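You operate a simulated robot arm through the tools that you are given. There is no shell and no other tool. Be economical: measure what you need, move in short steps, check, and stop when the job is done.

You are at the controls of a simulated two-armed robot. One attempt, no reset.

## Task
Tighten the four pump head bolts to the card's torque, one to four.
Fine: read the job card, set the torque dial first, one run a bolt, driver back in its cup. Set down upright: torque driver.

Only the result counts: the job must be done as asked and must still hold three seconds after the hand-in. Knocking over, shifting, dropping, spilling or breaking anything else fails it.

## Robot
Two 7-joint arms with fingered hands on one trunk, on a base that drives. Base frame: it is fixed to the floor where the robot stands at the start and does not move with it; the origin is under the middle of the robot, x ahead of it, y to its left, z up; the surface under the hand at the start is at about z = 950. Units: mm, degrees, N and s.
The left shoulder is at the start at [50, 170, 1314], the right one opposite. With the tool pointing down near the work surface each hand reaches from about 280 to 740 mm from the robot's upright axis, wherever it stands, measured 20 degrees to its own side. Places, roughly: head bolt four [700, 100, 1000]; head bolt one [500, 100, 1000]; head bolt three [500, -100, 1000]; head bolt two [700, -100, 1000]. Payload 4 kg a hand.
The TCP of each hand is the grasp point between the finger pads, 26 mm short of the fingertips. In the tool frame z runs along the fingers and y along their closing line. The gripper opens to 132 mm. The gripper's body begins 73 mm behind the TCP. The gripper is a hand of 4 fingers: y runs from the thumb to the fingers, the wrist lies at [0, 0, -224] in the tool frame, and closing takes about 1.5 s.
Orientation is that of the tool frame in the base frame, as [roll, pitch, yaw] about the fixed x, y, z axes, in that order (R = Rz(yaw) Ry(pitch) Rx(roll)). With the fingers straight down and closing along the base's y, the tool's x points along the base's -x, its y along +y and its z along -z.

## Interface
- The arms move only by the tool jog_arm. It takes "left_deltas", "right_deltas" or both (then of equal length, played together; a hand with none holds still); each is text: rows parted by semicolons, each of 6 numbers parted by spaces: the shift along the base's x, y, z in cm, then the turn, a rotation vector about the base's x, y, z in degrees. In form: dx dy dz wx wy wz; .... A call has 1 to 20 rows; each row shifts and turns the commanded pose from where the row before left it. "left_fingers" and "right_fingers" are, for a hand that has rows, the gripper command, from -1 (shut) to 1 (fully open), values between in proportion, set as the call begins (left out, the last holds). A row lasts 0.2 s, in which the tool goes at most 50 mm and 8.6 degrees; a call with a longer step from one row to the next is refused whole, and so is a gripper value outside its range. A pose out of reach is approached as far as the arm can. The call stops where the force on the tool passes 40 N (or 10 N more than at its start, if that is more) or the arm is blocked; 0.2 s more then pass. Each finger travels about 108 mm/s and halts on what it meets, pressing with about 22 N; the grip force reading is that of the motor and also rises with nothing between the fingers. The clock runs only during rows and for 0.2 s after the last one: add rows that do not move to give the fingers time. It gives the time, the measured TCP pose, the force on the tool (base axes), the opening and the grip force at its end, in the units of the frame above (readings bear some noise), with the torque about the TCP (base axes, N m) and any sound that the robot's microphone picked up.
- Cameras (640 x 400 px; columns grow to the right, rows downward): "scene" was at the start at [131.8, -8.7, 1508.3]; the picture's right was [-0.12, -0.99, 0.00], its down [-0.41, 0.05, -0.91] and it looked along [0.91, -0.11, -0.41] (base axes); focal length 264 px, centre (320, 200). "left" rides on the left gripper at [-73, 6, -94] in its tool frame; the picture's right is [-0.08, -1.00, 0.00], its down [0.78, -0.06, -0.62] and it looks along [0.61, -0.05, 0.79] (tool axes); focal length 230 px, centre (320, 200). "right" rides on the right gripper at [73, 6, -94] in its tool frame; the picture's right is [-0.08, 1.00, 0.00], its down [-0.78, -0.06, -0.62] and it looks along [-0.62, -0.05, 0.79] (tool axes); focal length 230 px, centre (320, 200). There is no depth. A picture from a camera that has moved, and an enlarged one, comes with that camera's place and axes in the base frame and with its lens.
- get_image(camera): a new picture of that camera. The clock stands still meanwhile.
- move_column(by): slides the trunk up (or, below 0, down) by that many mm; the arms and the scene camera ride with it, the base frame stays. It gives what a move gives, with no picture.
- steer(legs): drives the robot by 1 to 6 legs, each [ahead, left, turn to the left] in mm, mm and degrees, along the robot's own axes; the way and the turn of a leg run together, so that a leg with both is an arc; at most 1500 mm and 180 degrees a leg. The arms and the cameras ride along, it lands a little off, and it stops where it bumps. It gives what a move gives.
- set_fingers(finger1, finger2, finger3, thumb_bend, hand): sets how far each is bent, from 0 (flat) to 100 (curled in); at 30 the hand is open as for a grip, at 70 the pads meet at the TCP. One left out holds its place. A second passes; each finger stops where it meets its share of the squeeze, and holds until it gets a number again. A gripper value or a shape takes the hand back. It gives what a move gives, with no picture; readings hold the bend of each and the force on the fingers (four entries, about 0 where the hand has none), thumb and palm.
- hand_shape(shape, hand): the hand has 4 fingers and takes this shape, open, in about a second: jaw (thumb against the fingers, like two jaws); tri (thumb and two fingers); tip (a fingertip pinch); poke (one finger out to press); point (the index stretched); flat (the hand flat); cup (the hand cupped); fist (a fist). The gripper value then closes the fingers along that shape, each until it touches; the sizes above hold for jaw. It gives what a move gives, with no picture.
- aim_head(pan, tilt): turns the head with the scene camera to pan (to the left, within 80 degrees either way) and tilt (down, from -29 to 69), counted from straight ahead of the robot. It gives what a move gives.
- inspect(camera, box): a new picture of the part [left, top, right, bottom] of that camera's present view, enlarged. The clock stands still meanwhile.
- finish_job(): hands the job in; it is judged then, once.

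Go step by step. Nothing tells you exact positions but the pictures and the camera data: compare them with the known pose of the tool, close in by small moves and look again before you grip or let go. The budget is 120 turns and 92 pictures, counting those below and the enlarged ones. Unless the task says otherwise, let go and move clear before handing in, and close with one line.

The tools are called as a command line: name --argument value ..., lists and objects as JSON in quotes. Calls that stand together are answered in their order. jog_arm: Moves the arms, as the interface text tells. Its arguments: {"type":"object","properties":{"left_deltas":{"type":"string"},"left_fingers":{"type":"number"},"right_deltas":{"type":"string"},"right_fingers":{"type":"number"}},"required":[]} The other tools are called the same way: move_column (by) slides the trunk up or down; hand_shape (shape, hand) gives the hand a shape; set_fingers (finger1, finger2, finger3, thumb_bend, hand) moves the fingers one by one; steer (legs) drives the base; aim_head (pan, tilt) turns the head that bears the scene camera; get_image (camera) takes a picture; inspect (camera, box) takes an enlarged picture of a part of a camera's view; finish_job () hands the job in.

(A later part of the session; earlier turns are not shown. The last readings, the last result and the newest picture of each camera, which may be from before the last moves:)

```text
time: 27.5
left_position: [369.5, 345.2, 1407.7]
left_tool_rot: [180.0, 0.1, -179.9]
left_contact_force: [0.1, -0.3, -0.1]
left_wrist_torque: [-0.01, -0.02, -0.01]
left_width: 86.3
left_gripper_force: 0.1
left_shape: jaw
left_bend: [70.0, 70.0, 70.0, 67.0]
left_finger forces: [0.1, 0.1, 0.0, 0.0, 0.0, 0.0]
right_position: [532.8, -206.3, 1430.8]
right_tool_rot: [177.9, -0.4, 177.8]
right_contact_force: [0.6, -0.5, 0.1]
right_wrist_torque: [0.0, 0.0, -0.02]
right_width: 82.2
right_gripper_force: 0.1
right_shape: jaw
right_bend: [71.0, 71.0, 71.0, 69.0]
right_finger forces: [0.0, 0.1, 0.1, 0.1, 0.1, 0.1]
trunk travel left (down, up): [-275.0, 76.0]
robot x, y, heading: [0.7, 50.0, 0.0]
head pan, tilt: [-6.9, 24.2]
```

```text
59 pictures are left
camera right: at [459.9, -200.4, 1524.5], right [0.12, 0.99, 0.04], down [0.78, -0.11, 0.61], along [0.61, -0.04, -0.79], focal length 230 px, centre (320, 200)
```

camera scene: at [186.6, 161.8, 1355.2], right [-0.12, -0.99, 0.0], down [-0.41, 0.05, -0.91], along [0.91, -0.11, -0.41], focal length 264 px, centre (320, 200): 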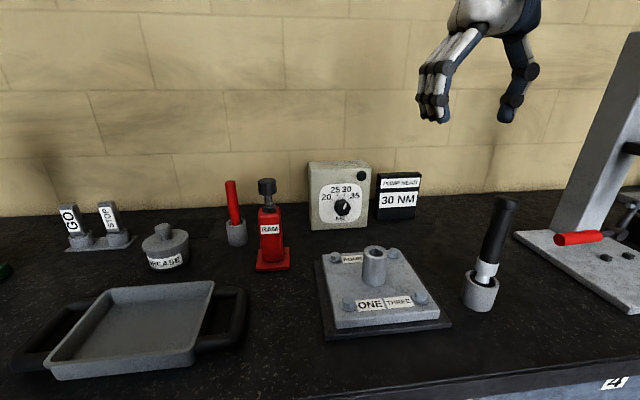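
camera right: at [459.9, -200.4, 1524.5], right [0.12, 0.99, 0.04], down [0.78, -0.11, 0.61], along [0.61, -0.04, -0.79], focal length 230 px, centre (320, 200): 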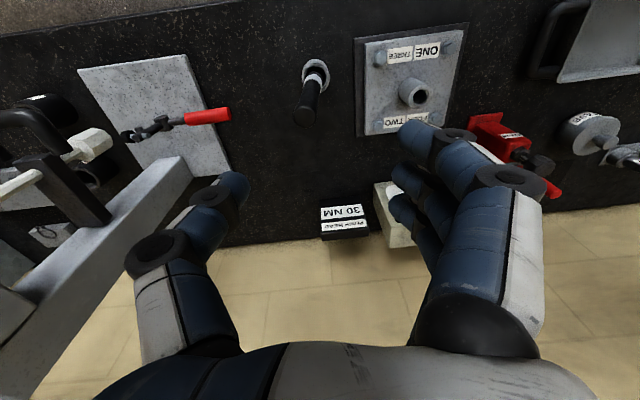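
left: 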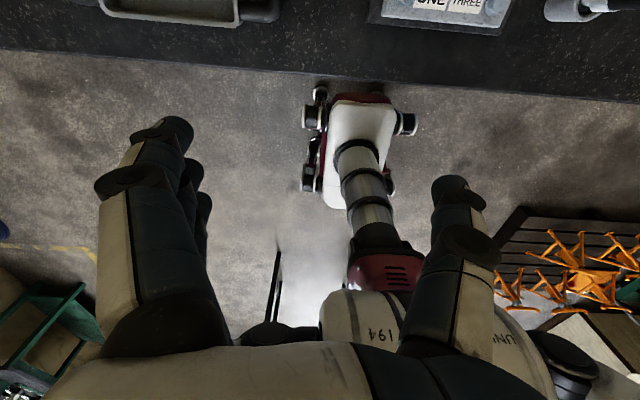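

I'll zoom on the driver from above to settle its position.

inspect --camera "right" --box '[270, 40, 370, 140]'

get_image --camera "scene"

```text
4.00 times, centred on (320, 90) of right
camera zoom: at [459.9, -200.4, 1524.5], right [0.12, 0.99, 0.04], down [0.78, -0.11, 0.61], along [0.61, -0.04, -0.79], focal length 920 px, centre (320, 640)
```

zoom: 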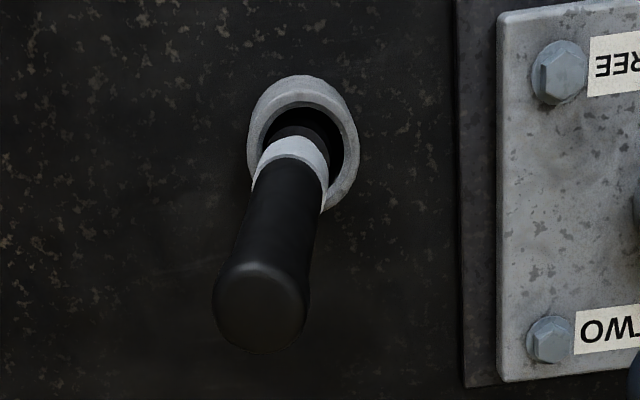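

```text
57 pictures are left
camera scene: at [136.9, 41.7, 1457.8], right [-0.12, -0.99, 0.0], down [-0.41, 0.05, -0.91], along [0.91, -0.11, -0.41], focal length 264 px, centre (320, 200)
```

scene: 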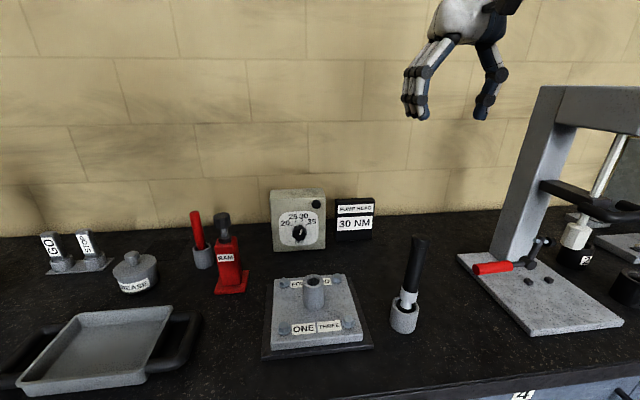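

Comparing views, the driver now seems to lean slightly away from the robot in its cup, probably nudged by the forearm. I'll zoom to verify the cup's position and the lean.

inspect --camera "scene" --box '[370, 230, 440, 340]'

```text
3.64 times, centred on (405, 285) of scene
camera zoom: at [136.9, 41.7, 1457.8], right [-0.12, -0.99, 0.0], down [-0.41, 0.05, -0.91], along [0.91, -0.11, -0.41], focal length 962 px, centre (11, -109)
```

zoom: 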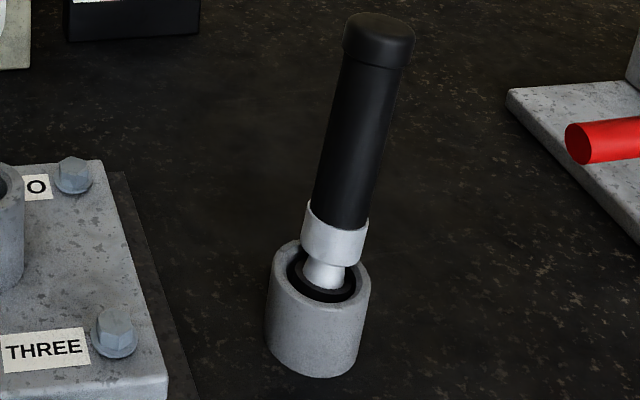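

The cup has not moved, but the driver leans about 10° within it. I'll move the hand for a second view to triangulate the lean.

jog_arm --right_deltas "-2 0 -4 2.1 0 1;-2 0 -4 0 0 1;-2 0 -4 0 0 0" --right_fingers 0.3

inspect --camera "right" --box '[250, 60, 390, 200]'

```text
time: 28.3
left_position: [368.5, 344.6, 1409.1]
left_tool_rot: [-180.0, 0.1, -179.9]
left_contact_force: [0.2, 0.3, 0.1]
left_wrist_torque: [0.04, 0.0, -0.02]
left_width: 86.3
left_gripper_force: 0.1
left_shape: jaw
left_bend: [70.0, 70.0, 70.0, 67.0]
left_finger forces: [0.1, 0.0, 0.0, 0.0, 0.1, 0.0]
right_position: [471.4, -205.7, 1310.9]
right_tool_rot: [175.8, -0.3, 179.7]
right_contact_force: [-0.5, -0.2, 0.3]
right_wrist_torque: [0.01, 0.02, 0.02]
right_width: 85.4
right_gripper_force: 0.1
right_shape: jaw
right_bend: [70.0, 70.0, 70.0, 67.0]
right_finger forces: [0.0, 0.0, 0.0, 0.0, 0.0, 0.0]
trunk travel left (down, up): [-275.0, 76.0]
robot x, y, heading: [2.4, 49.6, 0.0]
head pan, tilt: [-6.9, 24.2]
```

```text
2.86 times, centred on (320, 130) of right
camera zoom: at [398.7, -206.8, 1404.4], right [0.08, 0.99, 0.07], down [0.79, -0.11, 0.61], along [0.61, 0.01, -0.79], focal length 657 px, centre (320, 400)
```

zoom: 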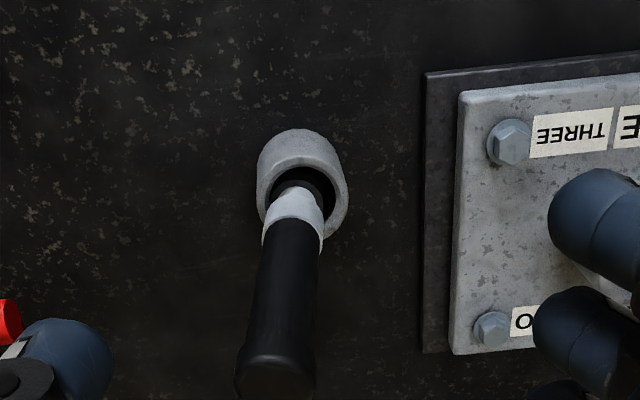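

Two views put the driver top at about (582,-224,1141), leaning roughly 20° away from the robot, with the cup centred near (548,-203). I'll tilt the hand to match that axis above the driver, so the grip won't disturb it.

jog_arm --right_deltas "2 -0.4 0 0.8 2.8 0;2 -0.4 0 0.8 2.8 0;2 -0.5 -1 0.8 2.8 0;2 -0.5 -1.5 0.8 2.8 0;2 -0.5 -2 0.7 2.8 0;2 -0.5 -2 0.7 2.8 0;2 -0.5 -2 0.6 2.5 0" --right_fingers 0.3

get_image --camera "right"

get_image --camera "scene"

```text
time: 29.9
left_position: [371.9, 346.1, 1408.7]
left_tool_rot: [-179.9, -0.1, -180.0]
left_contact_force: [0.2, -0.2, 0.9]
left_wrist_torque: [0.01, 0.04, -0.04]
left_width: 86.5
left_gripper_force: 0.0
left_shape: jaw
left_bend: [70.0, 70.0, 70.0, 67.0]
left_finger forces: [0.0, 0.1, 0.1, 0.0, 0.1, 0.0]
right_position: [615.0, -238.2, 1224.4]
right_tool_rot: [170.7, -19.8, -179.3]
right_contact_force: [0.6, 0.0, -0.1]
right_wrist_torque: [0.02, 0.0, 0.0]
right_width: 85.3
right_gripper_force: 0.0
right_shape: jaw
right_bend: [70.0, 70.0, 70.0, 67.0]
right_finger forces: [0.0, 0.1, 0.0, 0.0, 0.0, 0.0]
trunk travel left (down, up): [-275.0, 76.0]
robot x, y, heading: [0.1, 48.5, 0.2]
head pan, tilt: [-6.9, 24.2]
```

```text
54 pictures are left
camera right: at [576.5, -248.4, 1336.3], right [0.12, 0.98, 0.13], down [0.94, -0.15, 0.3], along [0.31, 0.09, -0.95], focal length 230 px, centre (320, 200)
```

right: 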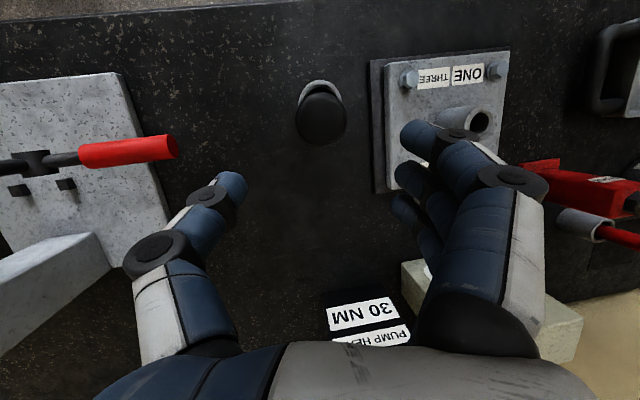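

```text
53 pictures are left
camera scene: at [138.8, 41.7, 1457.5], right [-0.12, -0.99, 0.0], down [-0.41, 0.05, -0.91], along [0.91, -0.11, -0.41], focal length 264 px, centre (320, 200)
```

scene: 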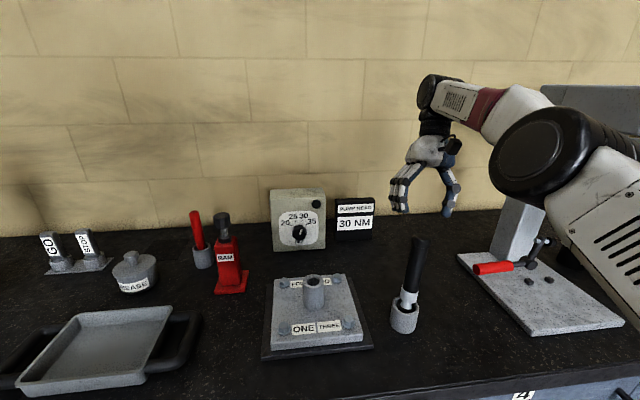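

The view is nearly end-on; the top is near (575,-222) and the lean looks more like 12°. I'll refine the tilt and descend to just above the top.

jog_arm --right_deltas "-0.9 0.1 0 0 -3 0;-0.9 0.1 0 0 -2.5 0;-0.5 0.3 -2 0 0 0;-0.5 0.3 -2 0 0 0"

get_image --camera "right"

```text
time: 30.9
left_position: [368.4, 345.6, 1408.1]
left_tool_rot: [-180.0, 0.0, -179.9]
left_contact_force: [0.4, 0.5, 0.5]
left_wrist_torque: [0.01, -0.01, -0.02]
left_width: 86.4
left_gripper_force: 0.1
left_shape: jaw
left_bend: [70.0, 70.0, 70.0, 67.0]
left_finger forces: [0.0, 0.1, 0.0, 0.0, 0.1, 0.0]
right_position: [584.7, -230.9, 1187.2]
right_tool_rot: [170.6, -14.1, -179.5]
right_contact_force: [0.7, 0.3, 0.4]
right_wrist_torque: [-0.01, -0.01, 0.0]
right_width: 85.6
right_gripper_force: 0.0
right_shape: jaw
right_bend: [70.0, 70.0, 70.0, 67.0]
right_finger forces: [0.0, 0.0, 0.1, 0.0, 0.1, 0.0]
trunk travel left (down, up): [-275.0, 76.0]
robot x, y, heading: [4.8, 48.2, -0.0]
head pan, tilt: [-6.9, 24.2]
```

```text
52 pictures are left
camera right: at [535.0, -240.9, 1294.0], right [0.1, 0.98, 0.14], down [0.91, -0.15, 0.39], along [0.4, 0.09, -0.91], focal length 230 px, centre (320, 200)
```

right: 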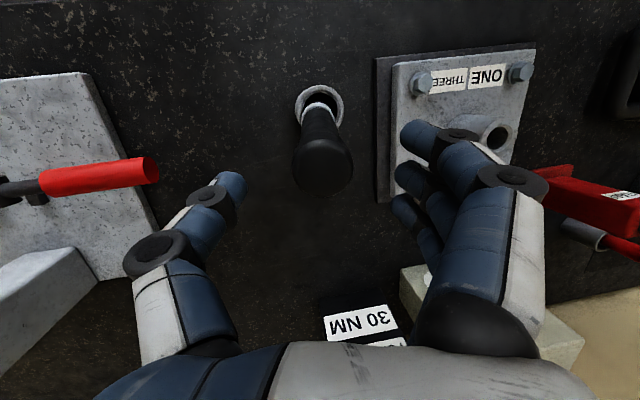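

The driver is nearly on the tool's axis, 7 mm off in x. I'll correct it and descend along the axis to the handle.

jog_arm --right_deltas "0.6 0.2 0 0 0 0;-0.6 0.3 -2.4 0 0 0;-0.6 0.4 -2.4 0 0 0;-0.6 0.4 -2.4 0 0 0;-0.6 0.3 -2.3 0 0 0"

get_image --camera "right"

inspect --camera "scene" --box '[350, 180, 490, 350]'

```text
time: 32.1
left_position: [369.1, 345.3, 1408.9]
left_tool_rot: [-179.8, 0.0, -180.0]
left_contact_force: [0.6, 0.4, -0.5]
left_wrist_torque: [0.02, 0.0, 0.0]
left_width: 86.3
left_gripper_force: 0.1
left_shape: jaw
left_bend: [70.0, 70.0, 70.0, 67.0]
left_finger forces: [0.0, 0.0, 0.1, 0.0, 0.0, 0.1]
right_position: [565.9, -214.2, 1089.8]
right_tool_rot: [170.5, -13.9, -179.4]
right_contact_force: [0.6, -0.8, 4.0]
right_wrist_torque: [-0.01, -0.05, 0.01]
right_width: 85.5
right_gripper_force: 0.0
right_shape: jaw
right_bend: [70.0, 70.0, 70.0, 67.0]
right_finger forces: [0.1, 0.0, 0.0, 0.0, 0.0, 3.5]
trunk travel left (down, up): [-275.0, 76.0]
robot x, y, heading: [2.5, 46.8, -0.2]
head pan, tilt: [-6.9, 24.2]
```

```text
51 pictures are left
camera right: at [517.9, -224.8, 1198.4], right [0.1, 0.98, 0.14], down [0.91, -0.15, 0.39], along [0.41, 0.09, -0.91], focal length 230 px, centre (320, 200)
```

right: 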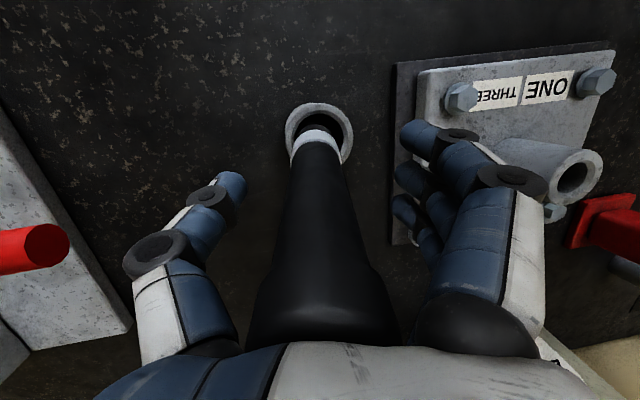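

```text
2.35 times, centred on (420, 265) of scene
camera zoom: at [136.4, 41.5, 1458.0], right [-0.12, -0.99, 0.0], down [-0.41, 0.05, -0.91], along [0.91, -0.11, -0.41], focal length 622 px, centre (85, 47)
```

zoom: 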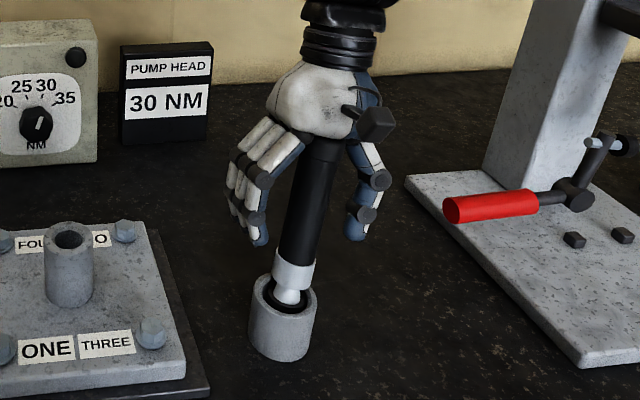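

The palm just touches the cap, so I'll back off 5 mm along the axis and close the grip.

jog_arm --right_deltas "0.1 -0.1 0.5 0 0 0;0 0 0 0 0 0"

jog_arm --right_deltas "0 0 0 0 0 0;0 0 0 0 0 0;0 0 0 0 0 0;0 0 0 0 0 0;0 0 0 0 0 0;0 0 0 0 0 0;0 0 0 0 0 0" --right_fingers -1

get_image --camera "right"

```text
time: 32.7
left_position: [369.3, 346.8, 1409.1]
left_tool_rot: [-180.0, 0.0, -179.9]
left_contact_force: [-0.3, -0.2, -0.7]
left_wrist_torque: [-0.04, -0.04, 0.0]
left_width: 86.3
left_gripper_force: 0.0
left_shape: jaw
left_bend: [70.0, 70.0, 70.0, 67.0]
left_finger forces: [0.1, 0.0, 0.0, 0.0, 0.1, 0.0]
right_position: [567.2, -214.2, 1094.7]
right_tool_rot: [170.6, -14.2, -179.4]
right_contact_force: [0.5, 0.2, -0.1]
right_wrist_torque: [0.03, -0.01, -0.02]
right_width: 85.5
right_gripper_force: 0.0
right_shape: jaw
right_bend: [70.0, 70.0, 70.0, 67.0]
right_finger forces: [0.1, 0.0, 0.1, 0.0, 0.1, 0.1]
trunk travel left (down, up): [-275.0, 76.0]
robot x, y, heading: [1.7, 54.4, 0.2]
head pan, tilt: [-6.9, 24.2]
```

```text
time: 34.3
left_position: [369.1, 345.1, 1409.6]
left_tool_rot: [-179.9, 0.0, -179.9]
left_contact_force: [-0.4, -0.4, 0.0]
left_wrist_torque: [0.02, 0.0, 0.0]
left_width: 86.4
left_gripper_force: 0.1
left_shape: jaw
left_bend: [70.0, 70.0, 70.0, 67.0]
left_finger forces: [0.1, 0.0, 0.0, 0.0, 0.0, 0.0]
right_position: [567.4, -215.8, 1094.9]
right_tool_rot: [170.7, -14.0, -179.4]
right_contact_force: [-1.5, 0.8, 0.3]
right_wrist_torque: [0.01, -0.1, -0.04]
right_width: 16.2
right_gripper_force: 21.9
right_shape: jaw
right_bend: [65.0, 73.0, 69.0, 70.0]
right_finger forces: [4.4, 7.8, 7.9, 0.0, 18.6, 0.0]
trunk travel left (down, up): [-275.0, 76.0]
robot x, y, heading: [-1.6, 54.5, 0.1]
head pan, tilt: [-6.9, 24.2]
```

```text
49 pictures are left
camera right: at [519.1, -225.9, 1203.1], right [0.1, 0.98, 0.14], down [0.91, -0.15, 0.39], along [0.4, 0.09, -0.91], focal length 230 px, centre (320, 200)
```

right: 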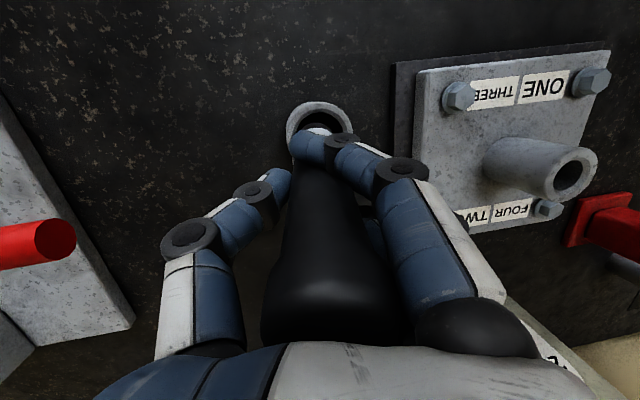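

It's gripped by the fingers and thumb. I'll lift it out along its own axis.

jog_arm --right_deltas "0.2 -0.15 1 0 0 0;0.5 -0.3 2 0 0 0;0.5 -0.3 2 0 0 0;0.5 -0.3 2 0 0 0;0.5 -0.3 2 0 0 0;0.5 -0.3 2 0 0 0;0 0 2 0 0 0;0 0 2 0 0 0"

get_image --camera "right"

inspect --camera "scene" --box '[350, 140, 490, 340]'

```text
time: 36.1
left_position: [368.9, 346.3, 1408.6]
left_tool_rot: [-180.0, 0.1, -179.8]
left_contact_force: [-0.4, 0.3, 0.2]
left_wrist_torque: [0.02, 0.02, -0.01]
left_width: 86.3
left_gripper_force: 0.0
left_shape: jaw
left_bend: [70.0, 70.0, 70.0, 67.0]
left_finger forces: [0.0, 0.0, 0.0, 0.0, 0.1, 0.0]
right_position: [594.3, -231.5, 1246.8]
right_tool_rot: [170.5, -14.2, -179.3]
right_contact_force: [0.1, -0.1, -7.3]
right_wrist_torque: [-0.04, -0.05, -0.03]
right_width: 15.6
right_gripper_force: 21.5
right_shape: jaw
right_bend: [66.0, 73.0, 68.0, 70.0]
right_finger forces: [3.3, 8.5, 8.3, 0.0, 17.7, 0.0]
trunk travel left (down, up): [-275.0, 76.0]
robot x, y, heading: [2.5, 52.9, -0.3]
head pan, tilt: [-6.9, 24.2]
```

```text
48 pictures are left
camera right: at [545.7, -243.0, 1353.8], right [0.1, 0.98, 0.14], down [0.91, -0.15, 0.39], along [0.4, 0.09, -0.91], focal length 230 px, centre (320, 200)
```

right: 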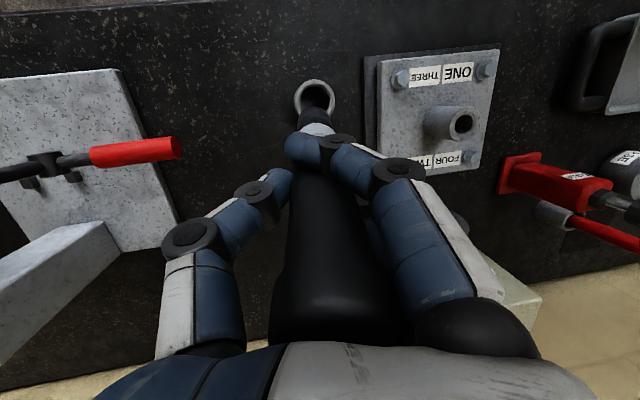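

```text
2.00 times, centred on (420, 240) of scene
camera zoom: at [137.0, 41.3, 1457.8], right [-0.12, -0.99, 0.0], down [-0.41, 0.05, -0.91], along [0.91, -0.11, -0.41], focal length 529 px, centre (120, 120)
```

zoom: 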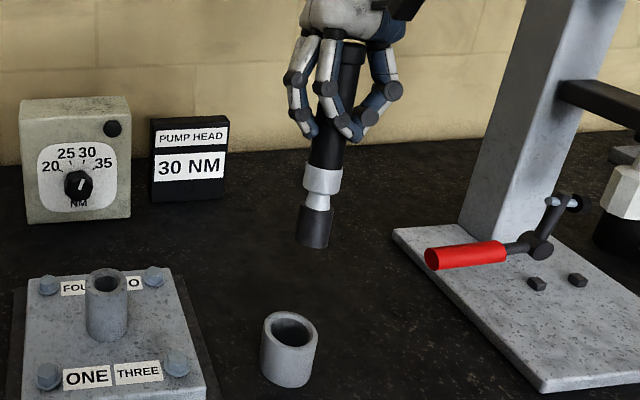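

The driver is out: handle, collar, and dark socket at the tip. I'll turn the hand upright and check the driver's verticality.

jog_arm --right_deltas "-0.5 0.5 0 -3.1 -4.7 0;-0.5 0.5 0 -3.1 -4.7 0;-0.5 0.5 0 -3.2 -4.7 0;0 0 0 0 0 0"

inspect --camera "scene" --box '[350, 100, 490, 280]'

get_image --camera "right"

```text
time: 37.1
left_position: [369.2, 345.1, 1409.5]
left_tool_rot: [180.0, -0.1, -179.9]
left_contact_force: [0.1, 0.3, -0.4]
left_wrist_torque: [-0.03, 0.03, 0.03]
left_width: 86.4
left_gripper_force: 0.2
left_shape: jaw
left_bend: [70.0, 70.0, 70.0, 67.0]
left_finger forces: [0.0, 0.0, 0.0, 0.0, 0.0, 0.0]
right_position: [580.4, -217.5, 1245.4]
right_tool_rot: [180.0, 0.0, 179.5]
right_contact_force: [-0.1, -0.3, -6.7]
right_wrist_torque: [0.04, 0.02, 0.01]
right_width: 15.0
right_gripper_force: 22.0
right_shape: jaw
right_bend: [66.0, 73.0, 68.0, 70.0]
right_finger forces: [3.3, 9.0, 8.2, 0.1, 17.3, 0.0]
trunk travel left (down, up): [-275.0, 76.0]
robot x, y, heading: [2.3, 49.9, 0.1]
head pan, tilt: [-6.9, 24.2]
```

```text
2.22 times, centred on (420, 190) of scene
camera zoom: at [137.9, 40.8, 1457.7], right [-0.12, -0.99, 0.0], down [-0.41, 0.05, -0.91], along [0.91, -0.11, -0.41], focal length 588 px, centre (98, 222)
```

zoom: 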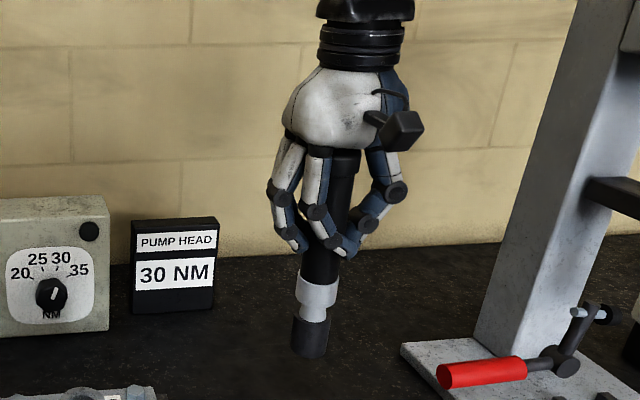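

```text
45 pictures are left
camera right: at [507.1, -211.4, 1338.1], right [0.09, 1.0, 0.0], down [0.78, -0.07, 0.62], along [0.61, -0.05, -0.79], focal length 230 px, centre (320, 200)
```

right: 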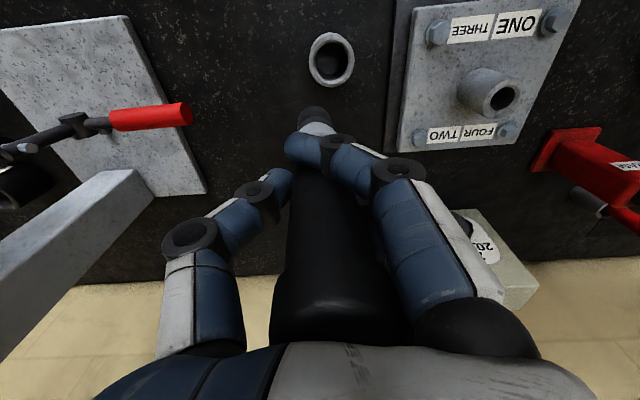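

The driver is nearly vertical with its socket tip about 150 mm below the TCP. I'll trim the remaining lean and carry it over bolt ONE near (533,68).

jog_arm --right_deltas "0 0 2 2.5 1.5 0;0 3 0 0 0 0;-0.5 4 0 0 0 0;-0.7 4 0 0 0 0;-0.7 4 0 0 0 0;-0.7 4 0 0 0 0;-0.7 4 0 0 0 0;-0.7 3 0 0 0 0;-0.7 2.5 0 0 0 0;0 0 0 0 0 0"

get_image --camera "right"

get_image --camera "scene"

```text
time: 39.3
left_position: [370.6, 345.6, 1408.2]
left_tool_rot: [-180.0, 0.1, -179.8]
left_contact_force: [1.0, 0.5, -0.4]
left_wrist_torque: [0.01, 0.01, 0.02]
left_width: 86.1
left_gripper_force: 0.1
left_shape: jaw
left_bend: [70.0, 70.0, 70.0, 67.0]
left_finger forces: [0.0, 0.0, 0.0, 0.0, 0.0, 0.0]
right_position: [532.5, 67.2, 1265.6]
right_tool_rot: [177.5, -1.5, 179.5]
right_contact_force: [0.5, -0.2, -7.2]
right_wrist_torque: [-0.03, 0.04, 0.01]
right_width: 15.2
right_gripper_force: 21.8
right_shape: jaw
right_bend: [66.0, 72.0, 68.0, 70.0]
right_finger forces: [3.2, 9.2, 8.2, 0.1, 17.8, 0.1]
trunk travel left (down, up): [-275.0, 76.0]
robot x, y, heading: [1.9, 51.3, -0.0]
head pan, tilt: [-6.9, 24.2]
```

```text
44 pictures are left
camera right: at [461.9, 69.5, 1360.7], right [0.09, 1.0, 0.04], down [0.8, -0.09, 0.59], along [0.59, -0.02, -0.8], focal length 230 px, centre (320, 200)
```

right: 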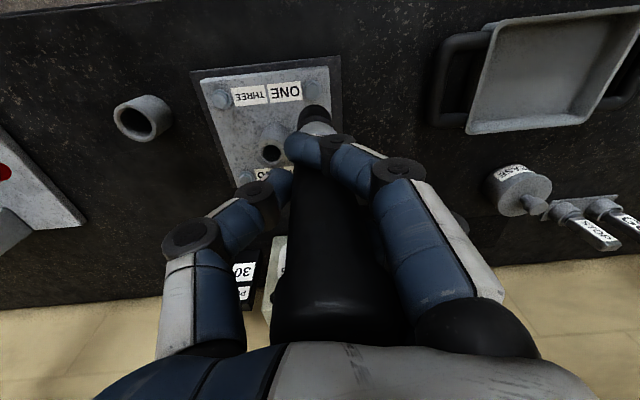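

```text
43 pictures are left
camera scene: at [137.3, 40.8, 1457.8], right [-0.12, -0.99, 0.0], down [-0.41, 0.05, -0.91], along [0.91, -0.11, -0.41], focal length 264 px, centre (320, 200)
```

scene: 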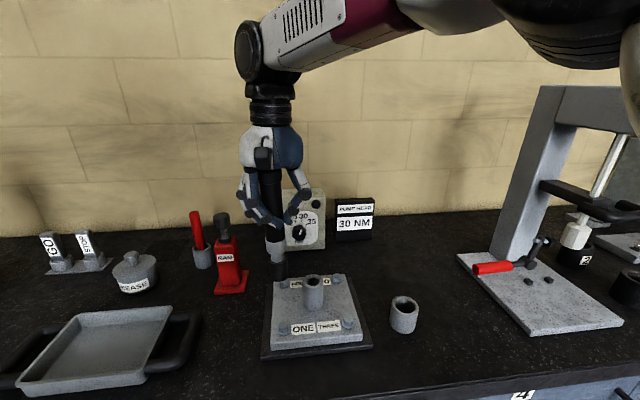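

The socket hangs over bolt ONE. I'll lower to about 40 mm above it and zoom to compare alignment.

jog_arm --right_deltas "0 0 -3 0 0 0;0 0 -3 0 0 0;0 0 -2.5 0 0 0;0 0 0 0 0 0"

inspect --camera "scene" --box '[240, 230, 370, 360]'

inspect --camera "right" --box '[220, 20, 400, 180]'

```text
time: 40.3
left_position: [370.3, 344.8, 1408.1]
left_tool_rot: [-179.9, 0.0, -179.9]
left_contact_force: [0.4, -0.9, 0.1]
left_wrist_torque: [-0.02, -0.01, -0.03]
left_width: 86.6
left_gripper_force: 0.0
left_shape: jaw
left_bend: [70.0, 70.0, 70.0, 67.0]
left_finger forces: [0.0, 0.0, 0.0, 0.0, 0.1, 0.0]
right_position: [532.5, 67.0, 1180.5]
right_tool_rot: [177.6, -1.5, 179.5]
right_contact_force: [0.4, -0.2, -5.8]
right_wrist_torque: [0.02, -0.03, -0.01]
right_width: 14.9
right_gripper_force: 21.6
right_shape: jaw
right_bend: [66.0, 72.0, 68.0, 70.0]
right_finger forces: [3.3, 9.3, 8.2, 0.0, 17.5, 0.0]
trunk travel left (down, up): [-275.0, 76.0]
robot x, y, heading: [0.9, 54.1, -0.2]
head pan, tilt: [-6.9, 24.2]
```

```text
3.08 times, centred on (305, 295) of scene
camera zoom: at [136.8, 41.5, 1457.9], right [-0.12, -0.99, 0.0], down [-0.41, 0.05, -0.91], along [0.91, -0.11, -0.41], focal length 814 px, centre (366, -92)
```

zoom: 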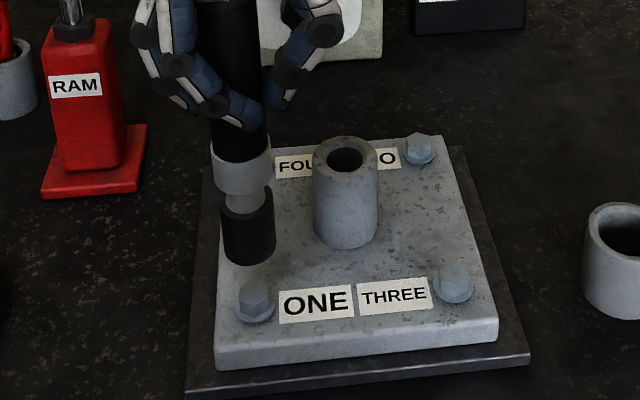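

```text
2.50 times, centred on (310, 100) of right
camera zoom: at [461.2, 69.6, 1275.6], right [0.09, 1.0, 0.04], down [0.8, -0.09, 0.59], along [0.59, -0.02, -0.8], focal length 575 px, centre (345, 450)
```

zoom: 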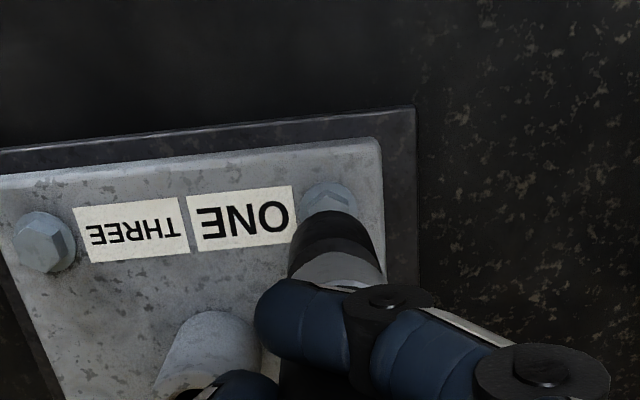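

The socket tip is near (538,68,1033) and bolt ONE's head near (532,68,1000). I'll shift 6 mm toward me, lower 22 mm and look again.

jog_arm --right_deltas "-0.6 0 0 0 0 0;0 0 -1.2 0 0 0;0 0 -1.0 0 0 0;0 0 0 0 0 0"

inspect --camera "scene" --box '[255, 275, 335, 350]'

inspect --camera "right" --box '[230, 60, 370, 180]'

```text
time: 41.3
left_position: [370.5, 345.3, 1410.3]
left_tool_rot: [-179.9, -0.1, -179.8]
left_contact_force: [-1.4, 0.3, -1.1]
left_wrist_torque: [-0.01, 0.0, 0.02]
left_width: 86.1
left_gripper_force: 0.1
left_shape: jaw
left_bend: [70.0, 70.0, 70.0, 67.0]
left_finger forces: [0.0, 0.1, 0.1, 0.0, 0.0, 0.0]
right_position: [525.9, 69.3, 1160.0]
right_tool_rot: [177.5, -1.5, 179.5]
right_contact_force: [0.4, 0.3, -7.6]
right_wrist_torque: [-0.01, 0.04, 0.0]
right_width: 15.0
right_gripper_force: 22.5
right_shape: jaw
right_bend: [66.0, 72.0, 68.0, 70.0]
right_finger forces: [3.4, 9.3, 8.4, 0.0, 17.4, 0.0]
trunk travel left (down, up): [-275.0, 76.0]
robot x, y, heading: [-6.5, 52.4, 0.2]
head pan, tilt: [-6.9, 24.2]
```

```text
5.33 times, centred on (295, 312) of scene
camera zoom: at [137.1, 41.5, 1457.8], right [-0.12, -0.99, 0.0], down [-0.41, 0.05, -0.91], along [0.91, -0.11, -0.41], focal length 1410 px, centre (453, -400)
```

zoom: 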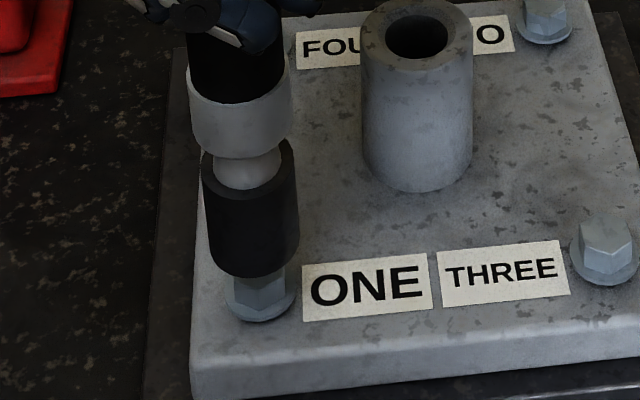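

```text
3.33 times, centred on (300, 120) of right
camera zoom: at [455.2, 70.0, 1254.2], right [0.09, 1.0, 0.04], down [0.8, -0.09, 0.59], along [0.59, -0.02, -0.8], focal length 767 px, centre (387, 467)
```

zoom: 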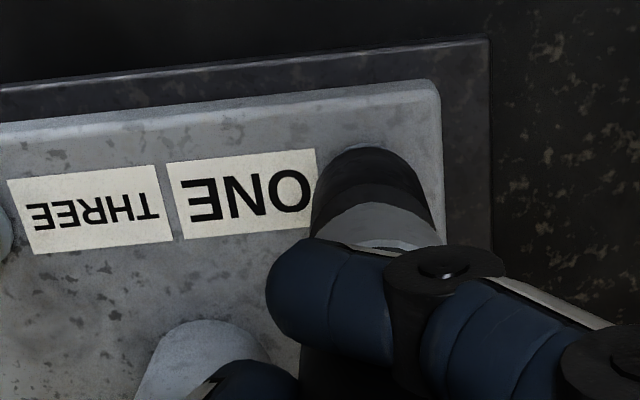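

Socket and bolt agree in x, and the socket is about 3 mm too far left. I'll correct it and lower onto the head.

jog_arm --right_deltas "0 -0.3 0 0 0 0;0 0 -0.5 0 0 0;0 0 -0.5 0 0 0;0 0 -0.3 0 0 0;0 0 0 0 0 0"

inspect --camera "scene" --box '[255, 275, 335, 350]'

```text
time: 42.5
left_position: [371.1, 345.7, 1409.4]
left_tool_rot: [-179.9, 0.0, -179.9]
left_contact_force: [-0.3, -0.2, -1.1]
left_wrist_torque: [0.01, 0.02, 0.02]
left_width: 86.2
left_gripper_force: 0.1
left_shape: jaw
left_bend: [70.0, 70.0, 70.0, 67.0]
left_finger forces: [0.0, 0.0, 0.0, 0.0, 0.0, 0.1]
right_position: [526.2, 64.7, 1146.7]
right_tool_rot: [177.4, -1.6, 179.6]
right_contact_force: [-0.2, -0.7, -6.0]
right_wrist_torque: [-0.04, 0.01, 0.01]
right_width: 14.9
right_gripper_force: 22.3
right_shape: jaw
right_bend: [66.0, 72.0, 68.0, 70.0]
right_finger forces: [3.3, 9.3, 8.5, 0.1, 17.4, 0.0]
trunk travel left (down, up): [-275.0, 76.0]
robot x, y, heading: [-2.5, 50.2, -0.0]
head pan, tilt: [-6.9, 24.2]
```

```text
5.33 times, centred on (295, 312) of scene
camera zoom: at [137.1, 41.5, 1457.8], right [-0.12, -0.99, 0.0], down [-0.41, 0.05, -0.91], along [0.91, -0.11, -0.41], focal length 1410 px, centre (453, -400)
```

zoom: 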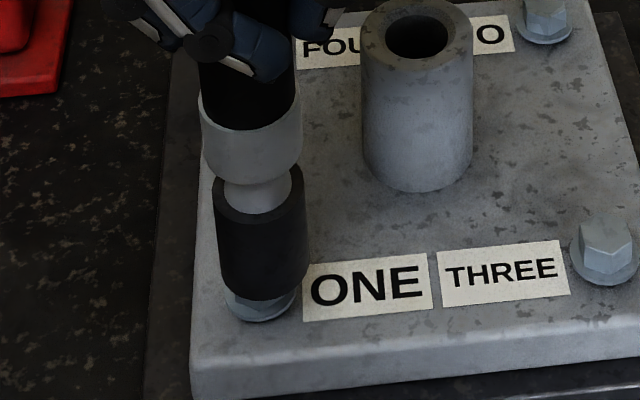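

The socket is centred on the bolt. I'll press down gently until there is force or sound.

jog_arm --right_deltas "0 0 -0.3 0 0 0;0 0 -0.3 0 0 0;0 0 -0.3 0 0 0;0 0 -0.3 0 0 0"

inspect --camera "scene" --box '[255, 275, 335, 350]'

```text
time: 43.5
left_position: [370.1, 346.5, 1408.3]
left_tool_rot: [-179.9, 0.0, -179.9]
left_contact_force: [0.1, 0.5, 1.2]
left_wrist_torque: [0.03, 0.01, 0.0]
left_width: 86.4
left_gripper_force: 0.0
left_shape: jaw
left_bend: [70.0, 70.0, 70.0, 67.0]
left_finger forces: [0.0, 0.0, 0.0, 0.0, 0.0, 0.0]
right_position: [526.8, 64.9, 1133.5]
right_tool_rot: [177.6, -1.4, 179.4]
right_contact_force: [1.6, -0.1, -7.1]
right_wrist_torque: [0.04, -0.11, -0.01]
right_width: 14.8
right_gripper_force: 22.6
right_shape: jaw
right_bend: [66.0, 72.0, 68.0, 70.0]
right_finger forces: [4.0, 9.2, 9.6, 0.0, 17.1, 0.0]
trunk travel left (down, up): [-275.0, 76.0]
robot x, y, heading: [-0.7, 47.7, 0.1]
head pan, tilt: [-6.9, 24.2]
```

```text
5.33 times, centred on (295, 312) of scene
camera zoom: at [137.3, 41.6, 1457.8], right [-0.12, -0.99, 0.0], down [-0.41, 0.05, -0.91], along [0.91, -0.11, -0.41], focal length 1410 px, centre (453, -400)
```

zoom: 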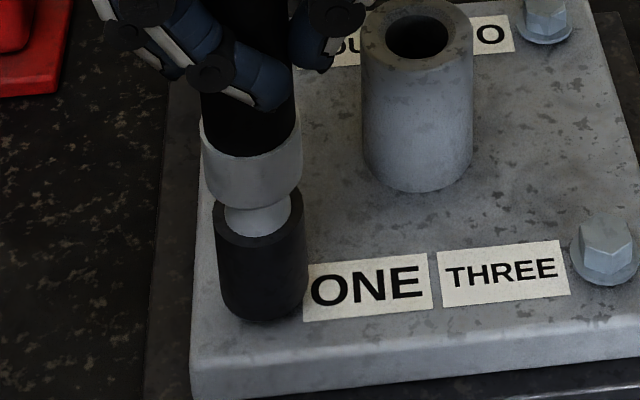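

The socket has slipped over the head. I'll seat it fully and listen.

jog_arm --right_deltas "0 0 -0.2 0 0 0;0 0 -0.2 0 0 0;0 0 -0.2 0 0 0;0 0 0 0 0 0"

```text
time: 44.5
left_position: [369.6, 345.3, 1408.7]
left_tool_rot: [-180.0, 0.1, 180.0]
left_contact_force: [0.8, 0.3, -1.1]
left_wrist_torque: [0.01, -0.01, 0.03]
left_width: 86.0
left_gripper_force: 0.1
left_shape: jaw
left_bend: [70.0, 70.0, 70.0, 67.0]
left_finger forces: [0.0, 0.0, 0.1, 0.0, 0.1, 0.1]
right_position: [525.7, 65.1, 1128.4]
right_tool_rot: [177.4, -1.4, 179.5]
right_contact_force: [0.6, 0.1, 0.5]
right_wrist_torque: [0.04, -0.06, 0.01]
right_width: 15.3
right_gripper_force: 22.2
right_shape: jaw
right_bend: [66.0, 72.0, 68.0, 70.0]
right_finger forces: [4.0, 9.3, 10.1, 0.0, 18.2, 0.0]
trunk travel left (down, up): [-275.0, 76.0]
robot x, y, heading: [-2.5, 49.6, 0.0]
head pan, tilt: [-6.9, 24.2]
```

The socket now rests on the bolt, since the driver's weight is gone from the hand. I'll press a little more.

jog_arm --right_deltas "0 0 -0.2 0 0 0;0 0 -0.2 0 0 0;0 0 0 0 0 0;0 0 0 0 0 0"

```text
time: 45.5
left_position: [368.9, 345.3, 1409.0]
left_tool_rot: [-180.0, 0.0, -179.8]
left_contact_force: [0.0, 0.5, -0.6]
left_wrist_torque: [-0.04, 0.02, 0.0]
left_width: 86.2
left_gripper_force: 0.0
left_shape: jaw
left_bend: [70.0, 70.0, 70.0, 67.0]
left_finger forces: [0.0, 0.0, 0.1, 0.0, 0.0, 0.0]
right_position: [525.0, 66.7, 1124.8]
right_tool_rot: [177.4, -1.4, 179.5]
right_contact_force: [0.4, 0.3, 4.5]
right_wrist_torque: [0.07, -0.15, -0.01]
right_width: 15.2
right_gripper_force: 21.9
right_shape: jaw
right_bend: [66.0, 72.0, 69.0, 70.0]
right_finger forces: [4.5, 9.4, 11.7, 0.0, 19.4, 0.0]
trunk travel left (down, up): [-275.0, 76.0]
robot x, y, heading: [0.6, 51.9, -0.1]
head pan, tilt: [-6.9, 24.2]
```

No sound yet. I'll press further while watching the force and the palm reading.

jog_arm --right_deltas "0 0 -0.2 0 0 0;0 0 -0.2 0 0 0;0 0 -0.2 0 0 0;0 0 0 0 0 0;0 0 0 0 0 0"

inspect --camera "scene" --box '[230, 200, 350, 350]'

```text
time: 46.9
left_position: [368.0, 344.9, 1407.8]
left_tool_rot: [-179.9, 0.2, -179.9]
left_contact_force: [-0.1, 0.0, 0.3]
left_wrist_torque: [-0.02, 0.04, -0.01]
left_width: 86.2
left_gripper_force: 0.0
left_shape: jaw
left_bend: [70.0, 70.0, 70.0, 67.0]
left_finger forces: [0.0, 0.0, 0.0, 0.0, 0.1, 0.0]
right_position: [528.1, 64.2, 1120.9]
right_tool_rot: [177.4, -1.1, 179.5]
right_contact_force: [1.2, -1.9, 19.6]
right_wrist_torque: [-0.16, 0.05, -0.02]
right_width: 17.7
right_gripper_force: 21.6
right_shape: jaw
right_bend: [67.0, 73.0, 70.0, 72.0]
right_finger forces: [3.7, 11.2, 11.3, 0.1, 22.9, 0.1]
trunk travel left (down, up): [-275.0, 76.0]
robot x, y, heading: [1.6, 48.3, 0.1]
head pan, tilt: [-6.9, 24.2]
stopped in row 5 (right hand): the force on the tool passed its limit at 40 N (the readings are from after the stop); the commanded pose is now the measured one
```

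```text
2.67 times, centred on (290, 275) of scene
camera zoom: at [136.2, 41.2, 1457.6], right [-0.12, -0.99, 0.0], down [-0.41, 0.05, -0.91], along [0.91, -0.11, -0.41], focal length 705 px, centre (400, 0)
```

zoom: 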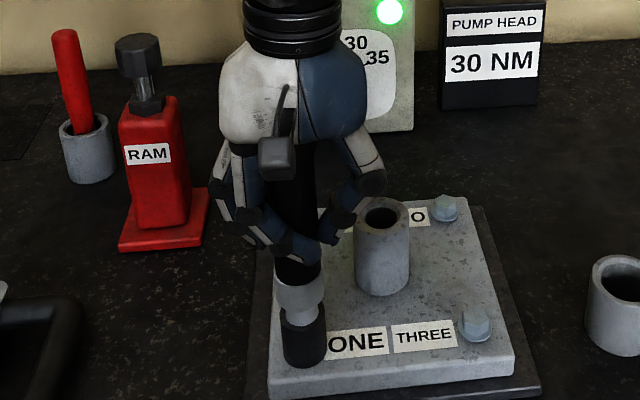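

The box lamp has turned green, so pressing triggers the driver's run. I'll hold still a moment and look at the lamp again.

jog_arm --right_deltas "0 0 0 0 0 0;0 0 0 0 0 0;0 0 0 0 0 0"

inspect --camera "scene" --box '[230, 180, 350, 340]'

```text
time: 47.7
left_position: [367.5, 345.5, 1409.5]
left_tool_rot: [-180.0, 0.1, -179.9]
left_contact_force: [-0.2, 0.3, 0.2]
left_wrist_torque: [0.01, -0.04, -0.02]
left_width: 86.0
left_gripper_force: 0.1
left_shape: jaw
left_bend: [70.0, 70.0, 70.0, 67.0]
left_finger forces: [0.1, 0.0, 0.0, 0.0, 0.0, 0.1]
right_position: [525.2, 65.2, 1121.6]
right_tool_rot: [177.5, -1.1, 179.3]
right_contact_force: [3.1, -2.9, 27.2]
right_wrist_torque: [-0.14, -0.36, 0.01]
right_width: 17.8
right_gripper_force: 22.0
right_shape: jaw
right_bend: [67.0, 73.0, 70.0, 72.0]
right_finger forces: [4.5, 11.3, 17.3, 0.0, 24.6, 0.0]
trunk travel left (down, up): [-275.0, 76.0]
robot x, y, heading: [2.8, 50.8, 0.1]
head pan, tilt: [-6.9, 24.2]
```

```text
2.50 times, centred on (290, 260) of scene
camera zoom: at [135.0, 41.1, 1458.2], right [-0.12, -0.99, 0.0], down [-0.41, 0.05, -0.91], along [0.91, -0.11, -0.41], focal length 661 px, centre (395, 50)
```

zoom: 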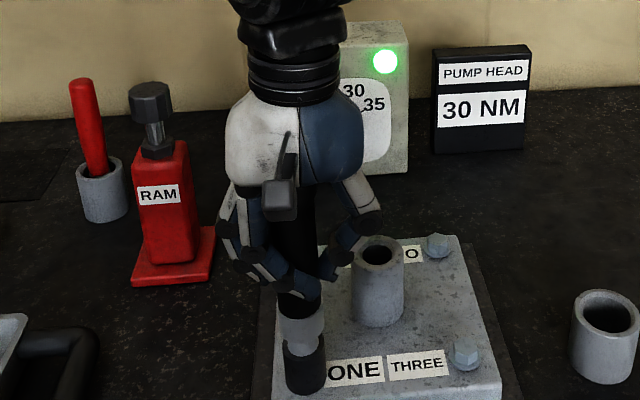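

The lamp is still green. I'll hold briefly once more, then lift straight off.

jog_arm --right_deltas "0 0 0 0 0 0;0 0 0 0 0 0"

inspect --camera "scene" --box '[270, 180, 330, 220]'

jog_arm --right_deltas "0 0 0.8 0 0 0;0 0 2 0 0 0;0 0 2 0 0 0;0 0 2 0 0 0;0 0 0 0 0 0"

get_image --camera "scene"

```text
time: 48.3
left_position: [367.5, 344.5, 1409.7]
left_tool_rot: [-180.0, 0.1, -179.9]
left_contact_force: [-0.5, 0.3, -0.2]
left_wrist_torque: [-0.01, 0.01, 0.02]
left_width: 86.1
left_gripper_force: 0.0
left_shape: jaw
left_bend: [70.0, 70.0, 70.0, 67.0]
left_finger forces: [0.0, 0.0, 0.0, 0.0, 0.0, 0.1]
right_position: [527.3, 65.1, 1121.3]
right_tool_rot: [177.4, -1.2, 179.4]
right_contact_force: [4.5, -1.6, 31.3]
right_wrist_torque: [-0.05, -0.4, 0.06]
right_width: 18.1
right_gripper_force: 22.1
right_shape: jaw
right_bend: [67.0, 73.0, 70.0, 72.0]
right_finger forces: [4.9, 11.5, 19.7, 0.0, 25.4, 0.1]
trunk travel left (down, up): [-275.0, 76.0]
robot x, y, heading: [2.4, 51.0, -0.1]
head pan, tilt: [-6.9, 24.2]
```

```text
10.00 times, centred on (300, 200) of scene
camera zoom: at [134.7, 41.1, 1458.2], right [-0.12, -0.99, 0.0], down [-0.41, 0.05, -0.91], along [0.91, -0.11, -0.41], focal length 2644 px, centre (520, 200)
```

zoom: 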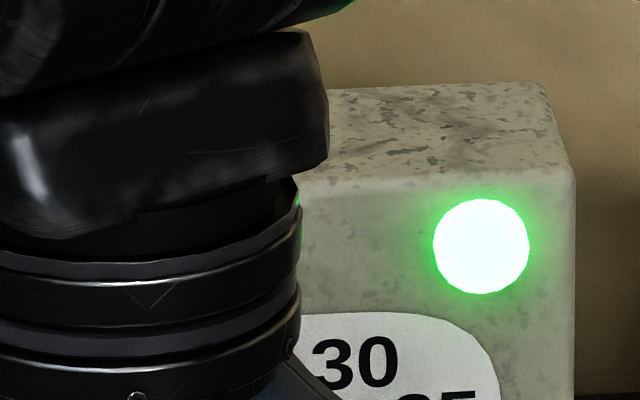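

```text
time: 49.5
left_position: [369.1, 345.6, 1408.1]
left_tool_rot: [-179.9, 0.0, -179.9]
left_contact_force: [0.3, 0.4, 0.1]
left_wrist_torque: [0.03, 0.01, 0.0]
left_width: 86.2
left_gripper_force: 0.2
left_shape: jaw
left_bend: [70.0, 70.0, 70.0, 67.0]
left_finger forces: [0.1, 0.0, 0.0, 0.1, 0.1, 0.0]
right_position: [527.7, 65.3, 1186.6]
right_tool_rot: [177.5, -1.3, 179.5]
right_contact_force: [0.1, -1.4, -6.2]
right_wrist_torque: [0.0, 0.03, -0.01]
right_width: 15.9
right_gripper_force: 22.3
right_shape: jaw
right_bend: [66.0, 73.0, 68.0, 71.0]
right_finger forces: [3.6, 9.9, 10.1, 0.0, 17.8, 0.0]
trunk travel left (down, up): [-275.0, 76.0]
robot x, y, heading: [-4.8, 48.5, 0.2]
head pan, tilt: [-6.9, 24.2]
```

```text
33 pictures are left
camera scene: at [137.5, 41.5, 1457.7], right [-0.12, -0.99, 0.0], down [-0.41, 0.05, -0.91], along [0.91, -0.11, -0.41], focal length 264 px, centre (320, 200)
```

scene: 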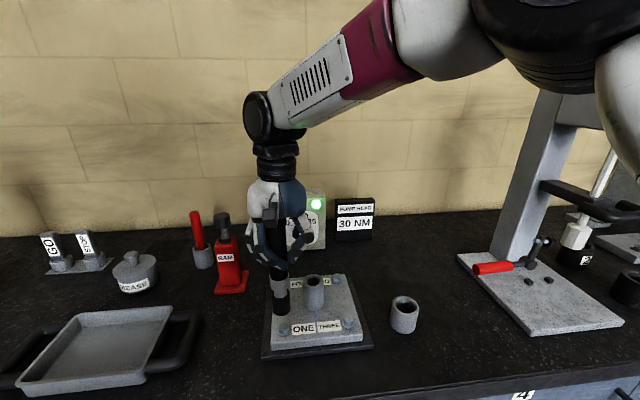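

The lamp stays green after lifting, so bolt ONE is done. Next is bolt TWO (back right): I'll rise over the pipe and move diagonally +134, -135 mm.

jog_arm --right_deltas "0 0 3 0 0 0;0 0 2.8 0 0 0;2.66 -2.7 0 0 0 0;2.66 -2.7 0 0 0 0;2.66 -2.7 0 0 0 0;2.66 -2.7 0 0 0 0;2.66 -2.7 0 0 0 0;0 0 -2.5 0 0 0;0 0 -3 0 0 0;0 0 -2.6 0 0 0;0 0 0 0 0 0;0 0 0 0 0 0"

inspect --camera "scene" --box '[290, 240, 370, 310]'

inspect --camera "right" --box '[240, 60, 400, 200]'

```text
time: 52.1
left_position: [369.9, 346.0, 1409.5]
left_tool_rot: [-180.0, 0.1, -179.8]
left_contact_force: [-0.2, -0.2, 0.2]
left_wrist_torque: [0.01, -0.02, 0.02]
left_width: 86.2
left_gripper_force: 0.0
left_shape: jaw
left_bend: [70.0, 70.0, 70.0, 67.0]
left_finger forces: [0.0, 0.0, 0.1, 0.0, 0.1, 0.1]
right_position: [661.0, -70.4, 1163.7]
right_tool_rot: [177.5, -1.3, 179.5]
right_contact_force: [0.9, -0.5, -7.3]
right_wrist_torque: [0.0, -0.01, 0.02]
right_width: 15.1
right_gripper_force: 22.0
right_shape: jaw
right_bend: [66.0, 72.0, 68.0, 71.0]
right_finger forces: [4.5, 9.9, 9.5, 0.0, 17.3, 0.0]
trunk travel left (down, up): [-275.0, 76.0]
robot x, y, heading: [1.3, 51.8, -0.2]
head pan, tilt: [-6.9, 24.2]
```

```text
5.71 times, centred on (330, 275) of scene
camera zoom: at [137.5, 41.3, 1457.8], right [-0.12, -0.99, 0.0], down [-0.41, 0.05, -0.91], along [0.91, -0.11, -0.41], focal length 1511 px, centre (263, -229)
```

zoom: 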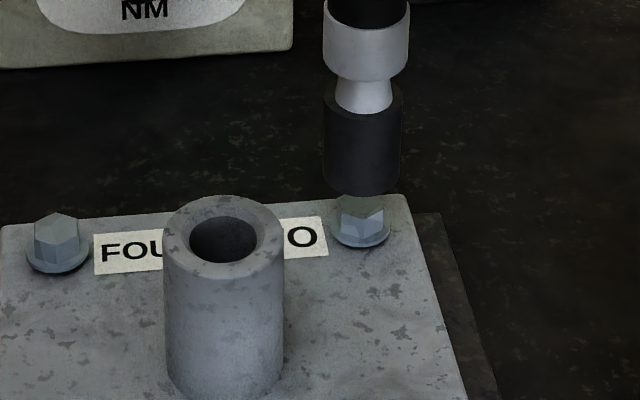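

```text
2.86 times, centred on (320, 130) of right
camera zoom: at [589.5, -67.6, 1258.9], right [0.09, 1.0, 0.04], down [0.8, -0.1, 0.6], along [0.6, -0.02, -0.8], focal length 657 px, centre (320, 400)
```

zoom: 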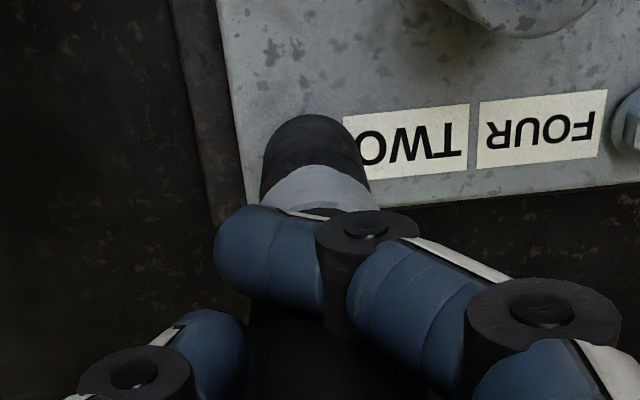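

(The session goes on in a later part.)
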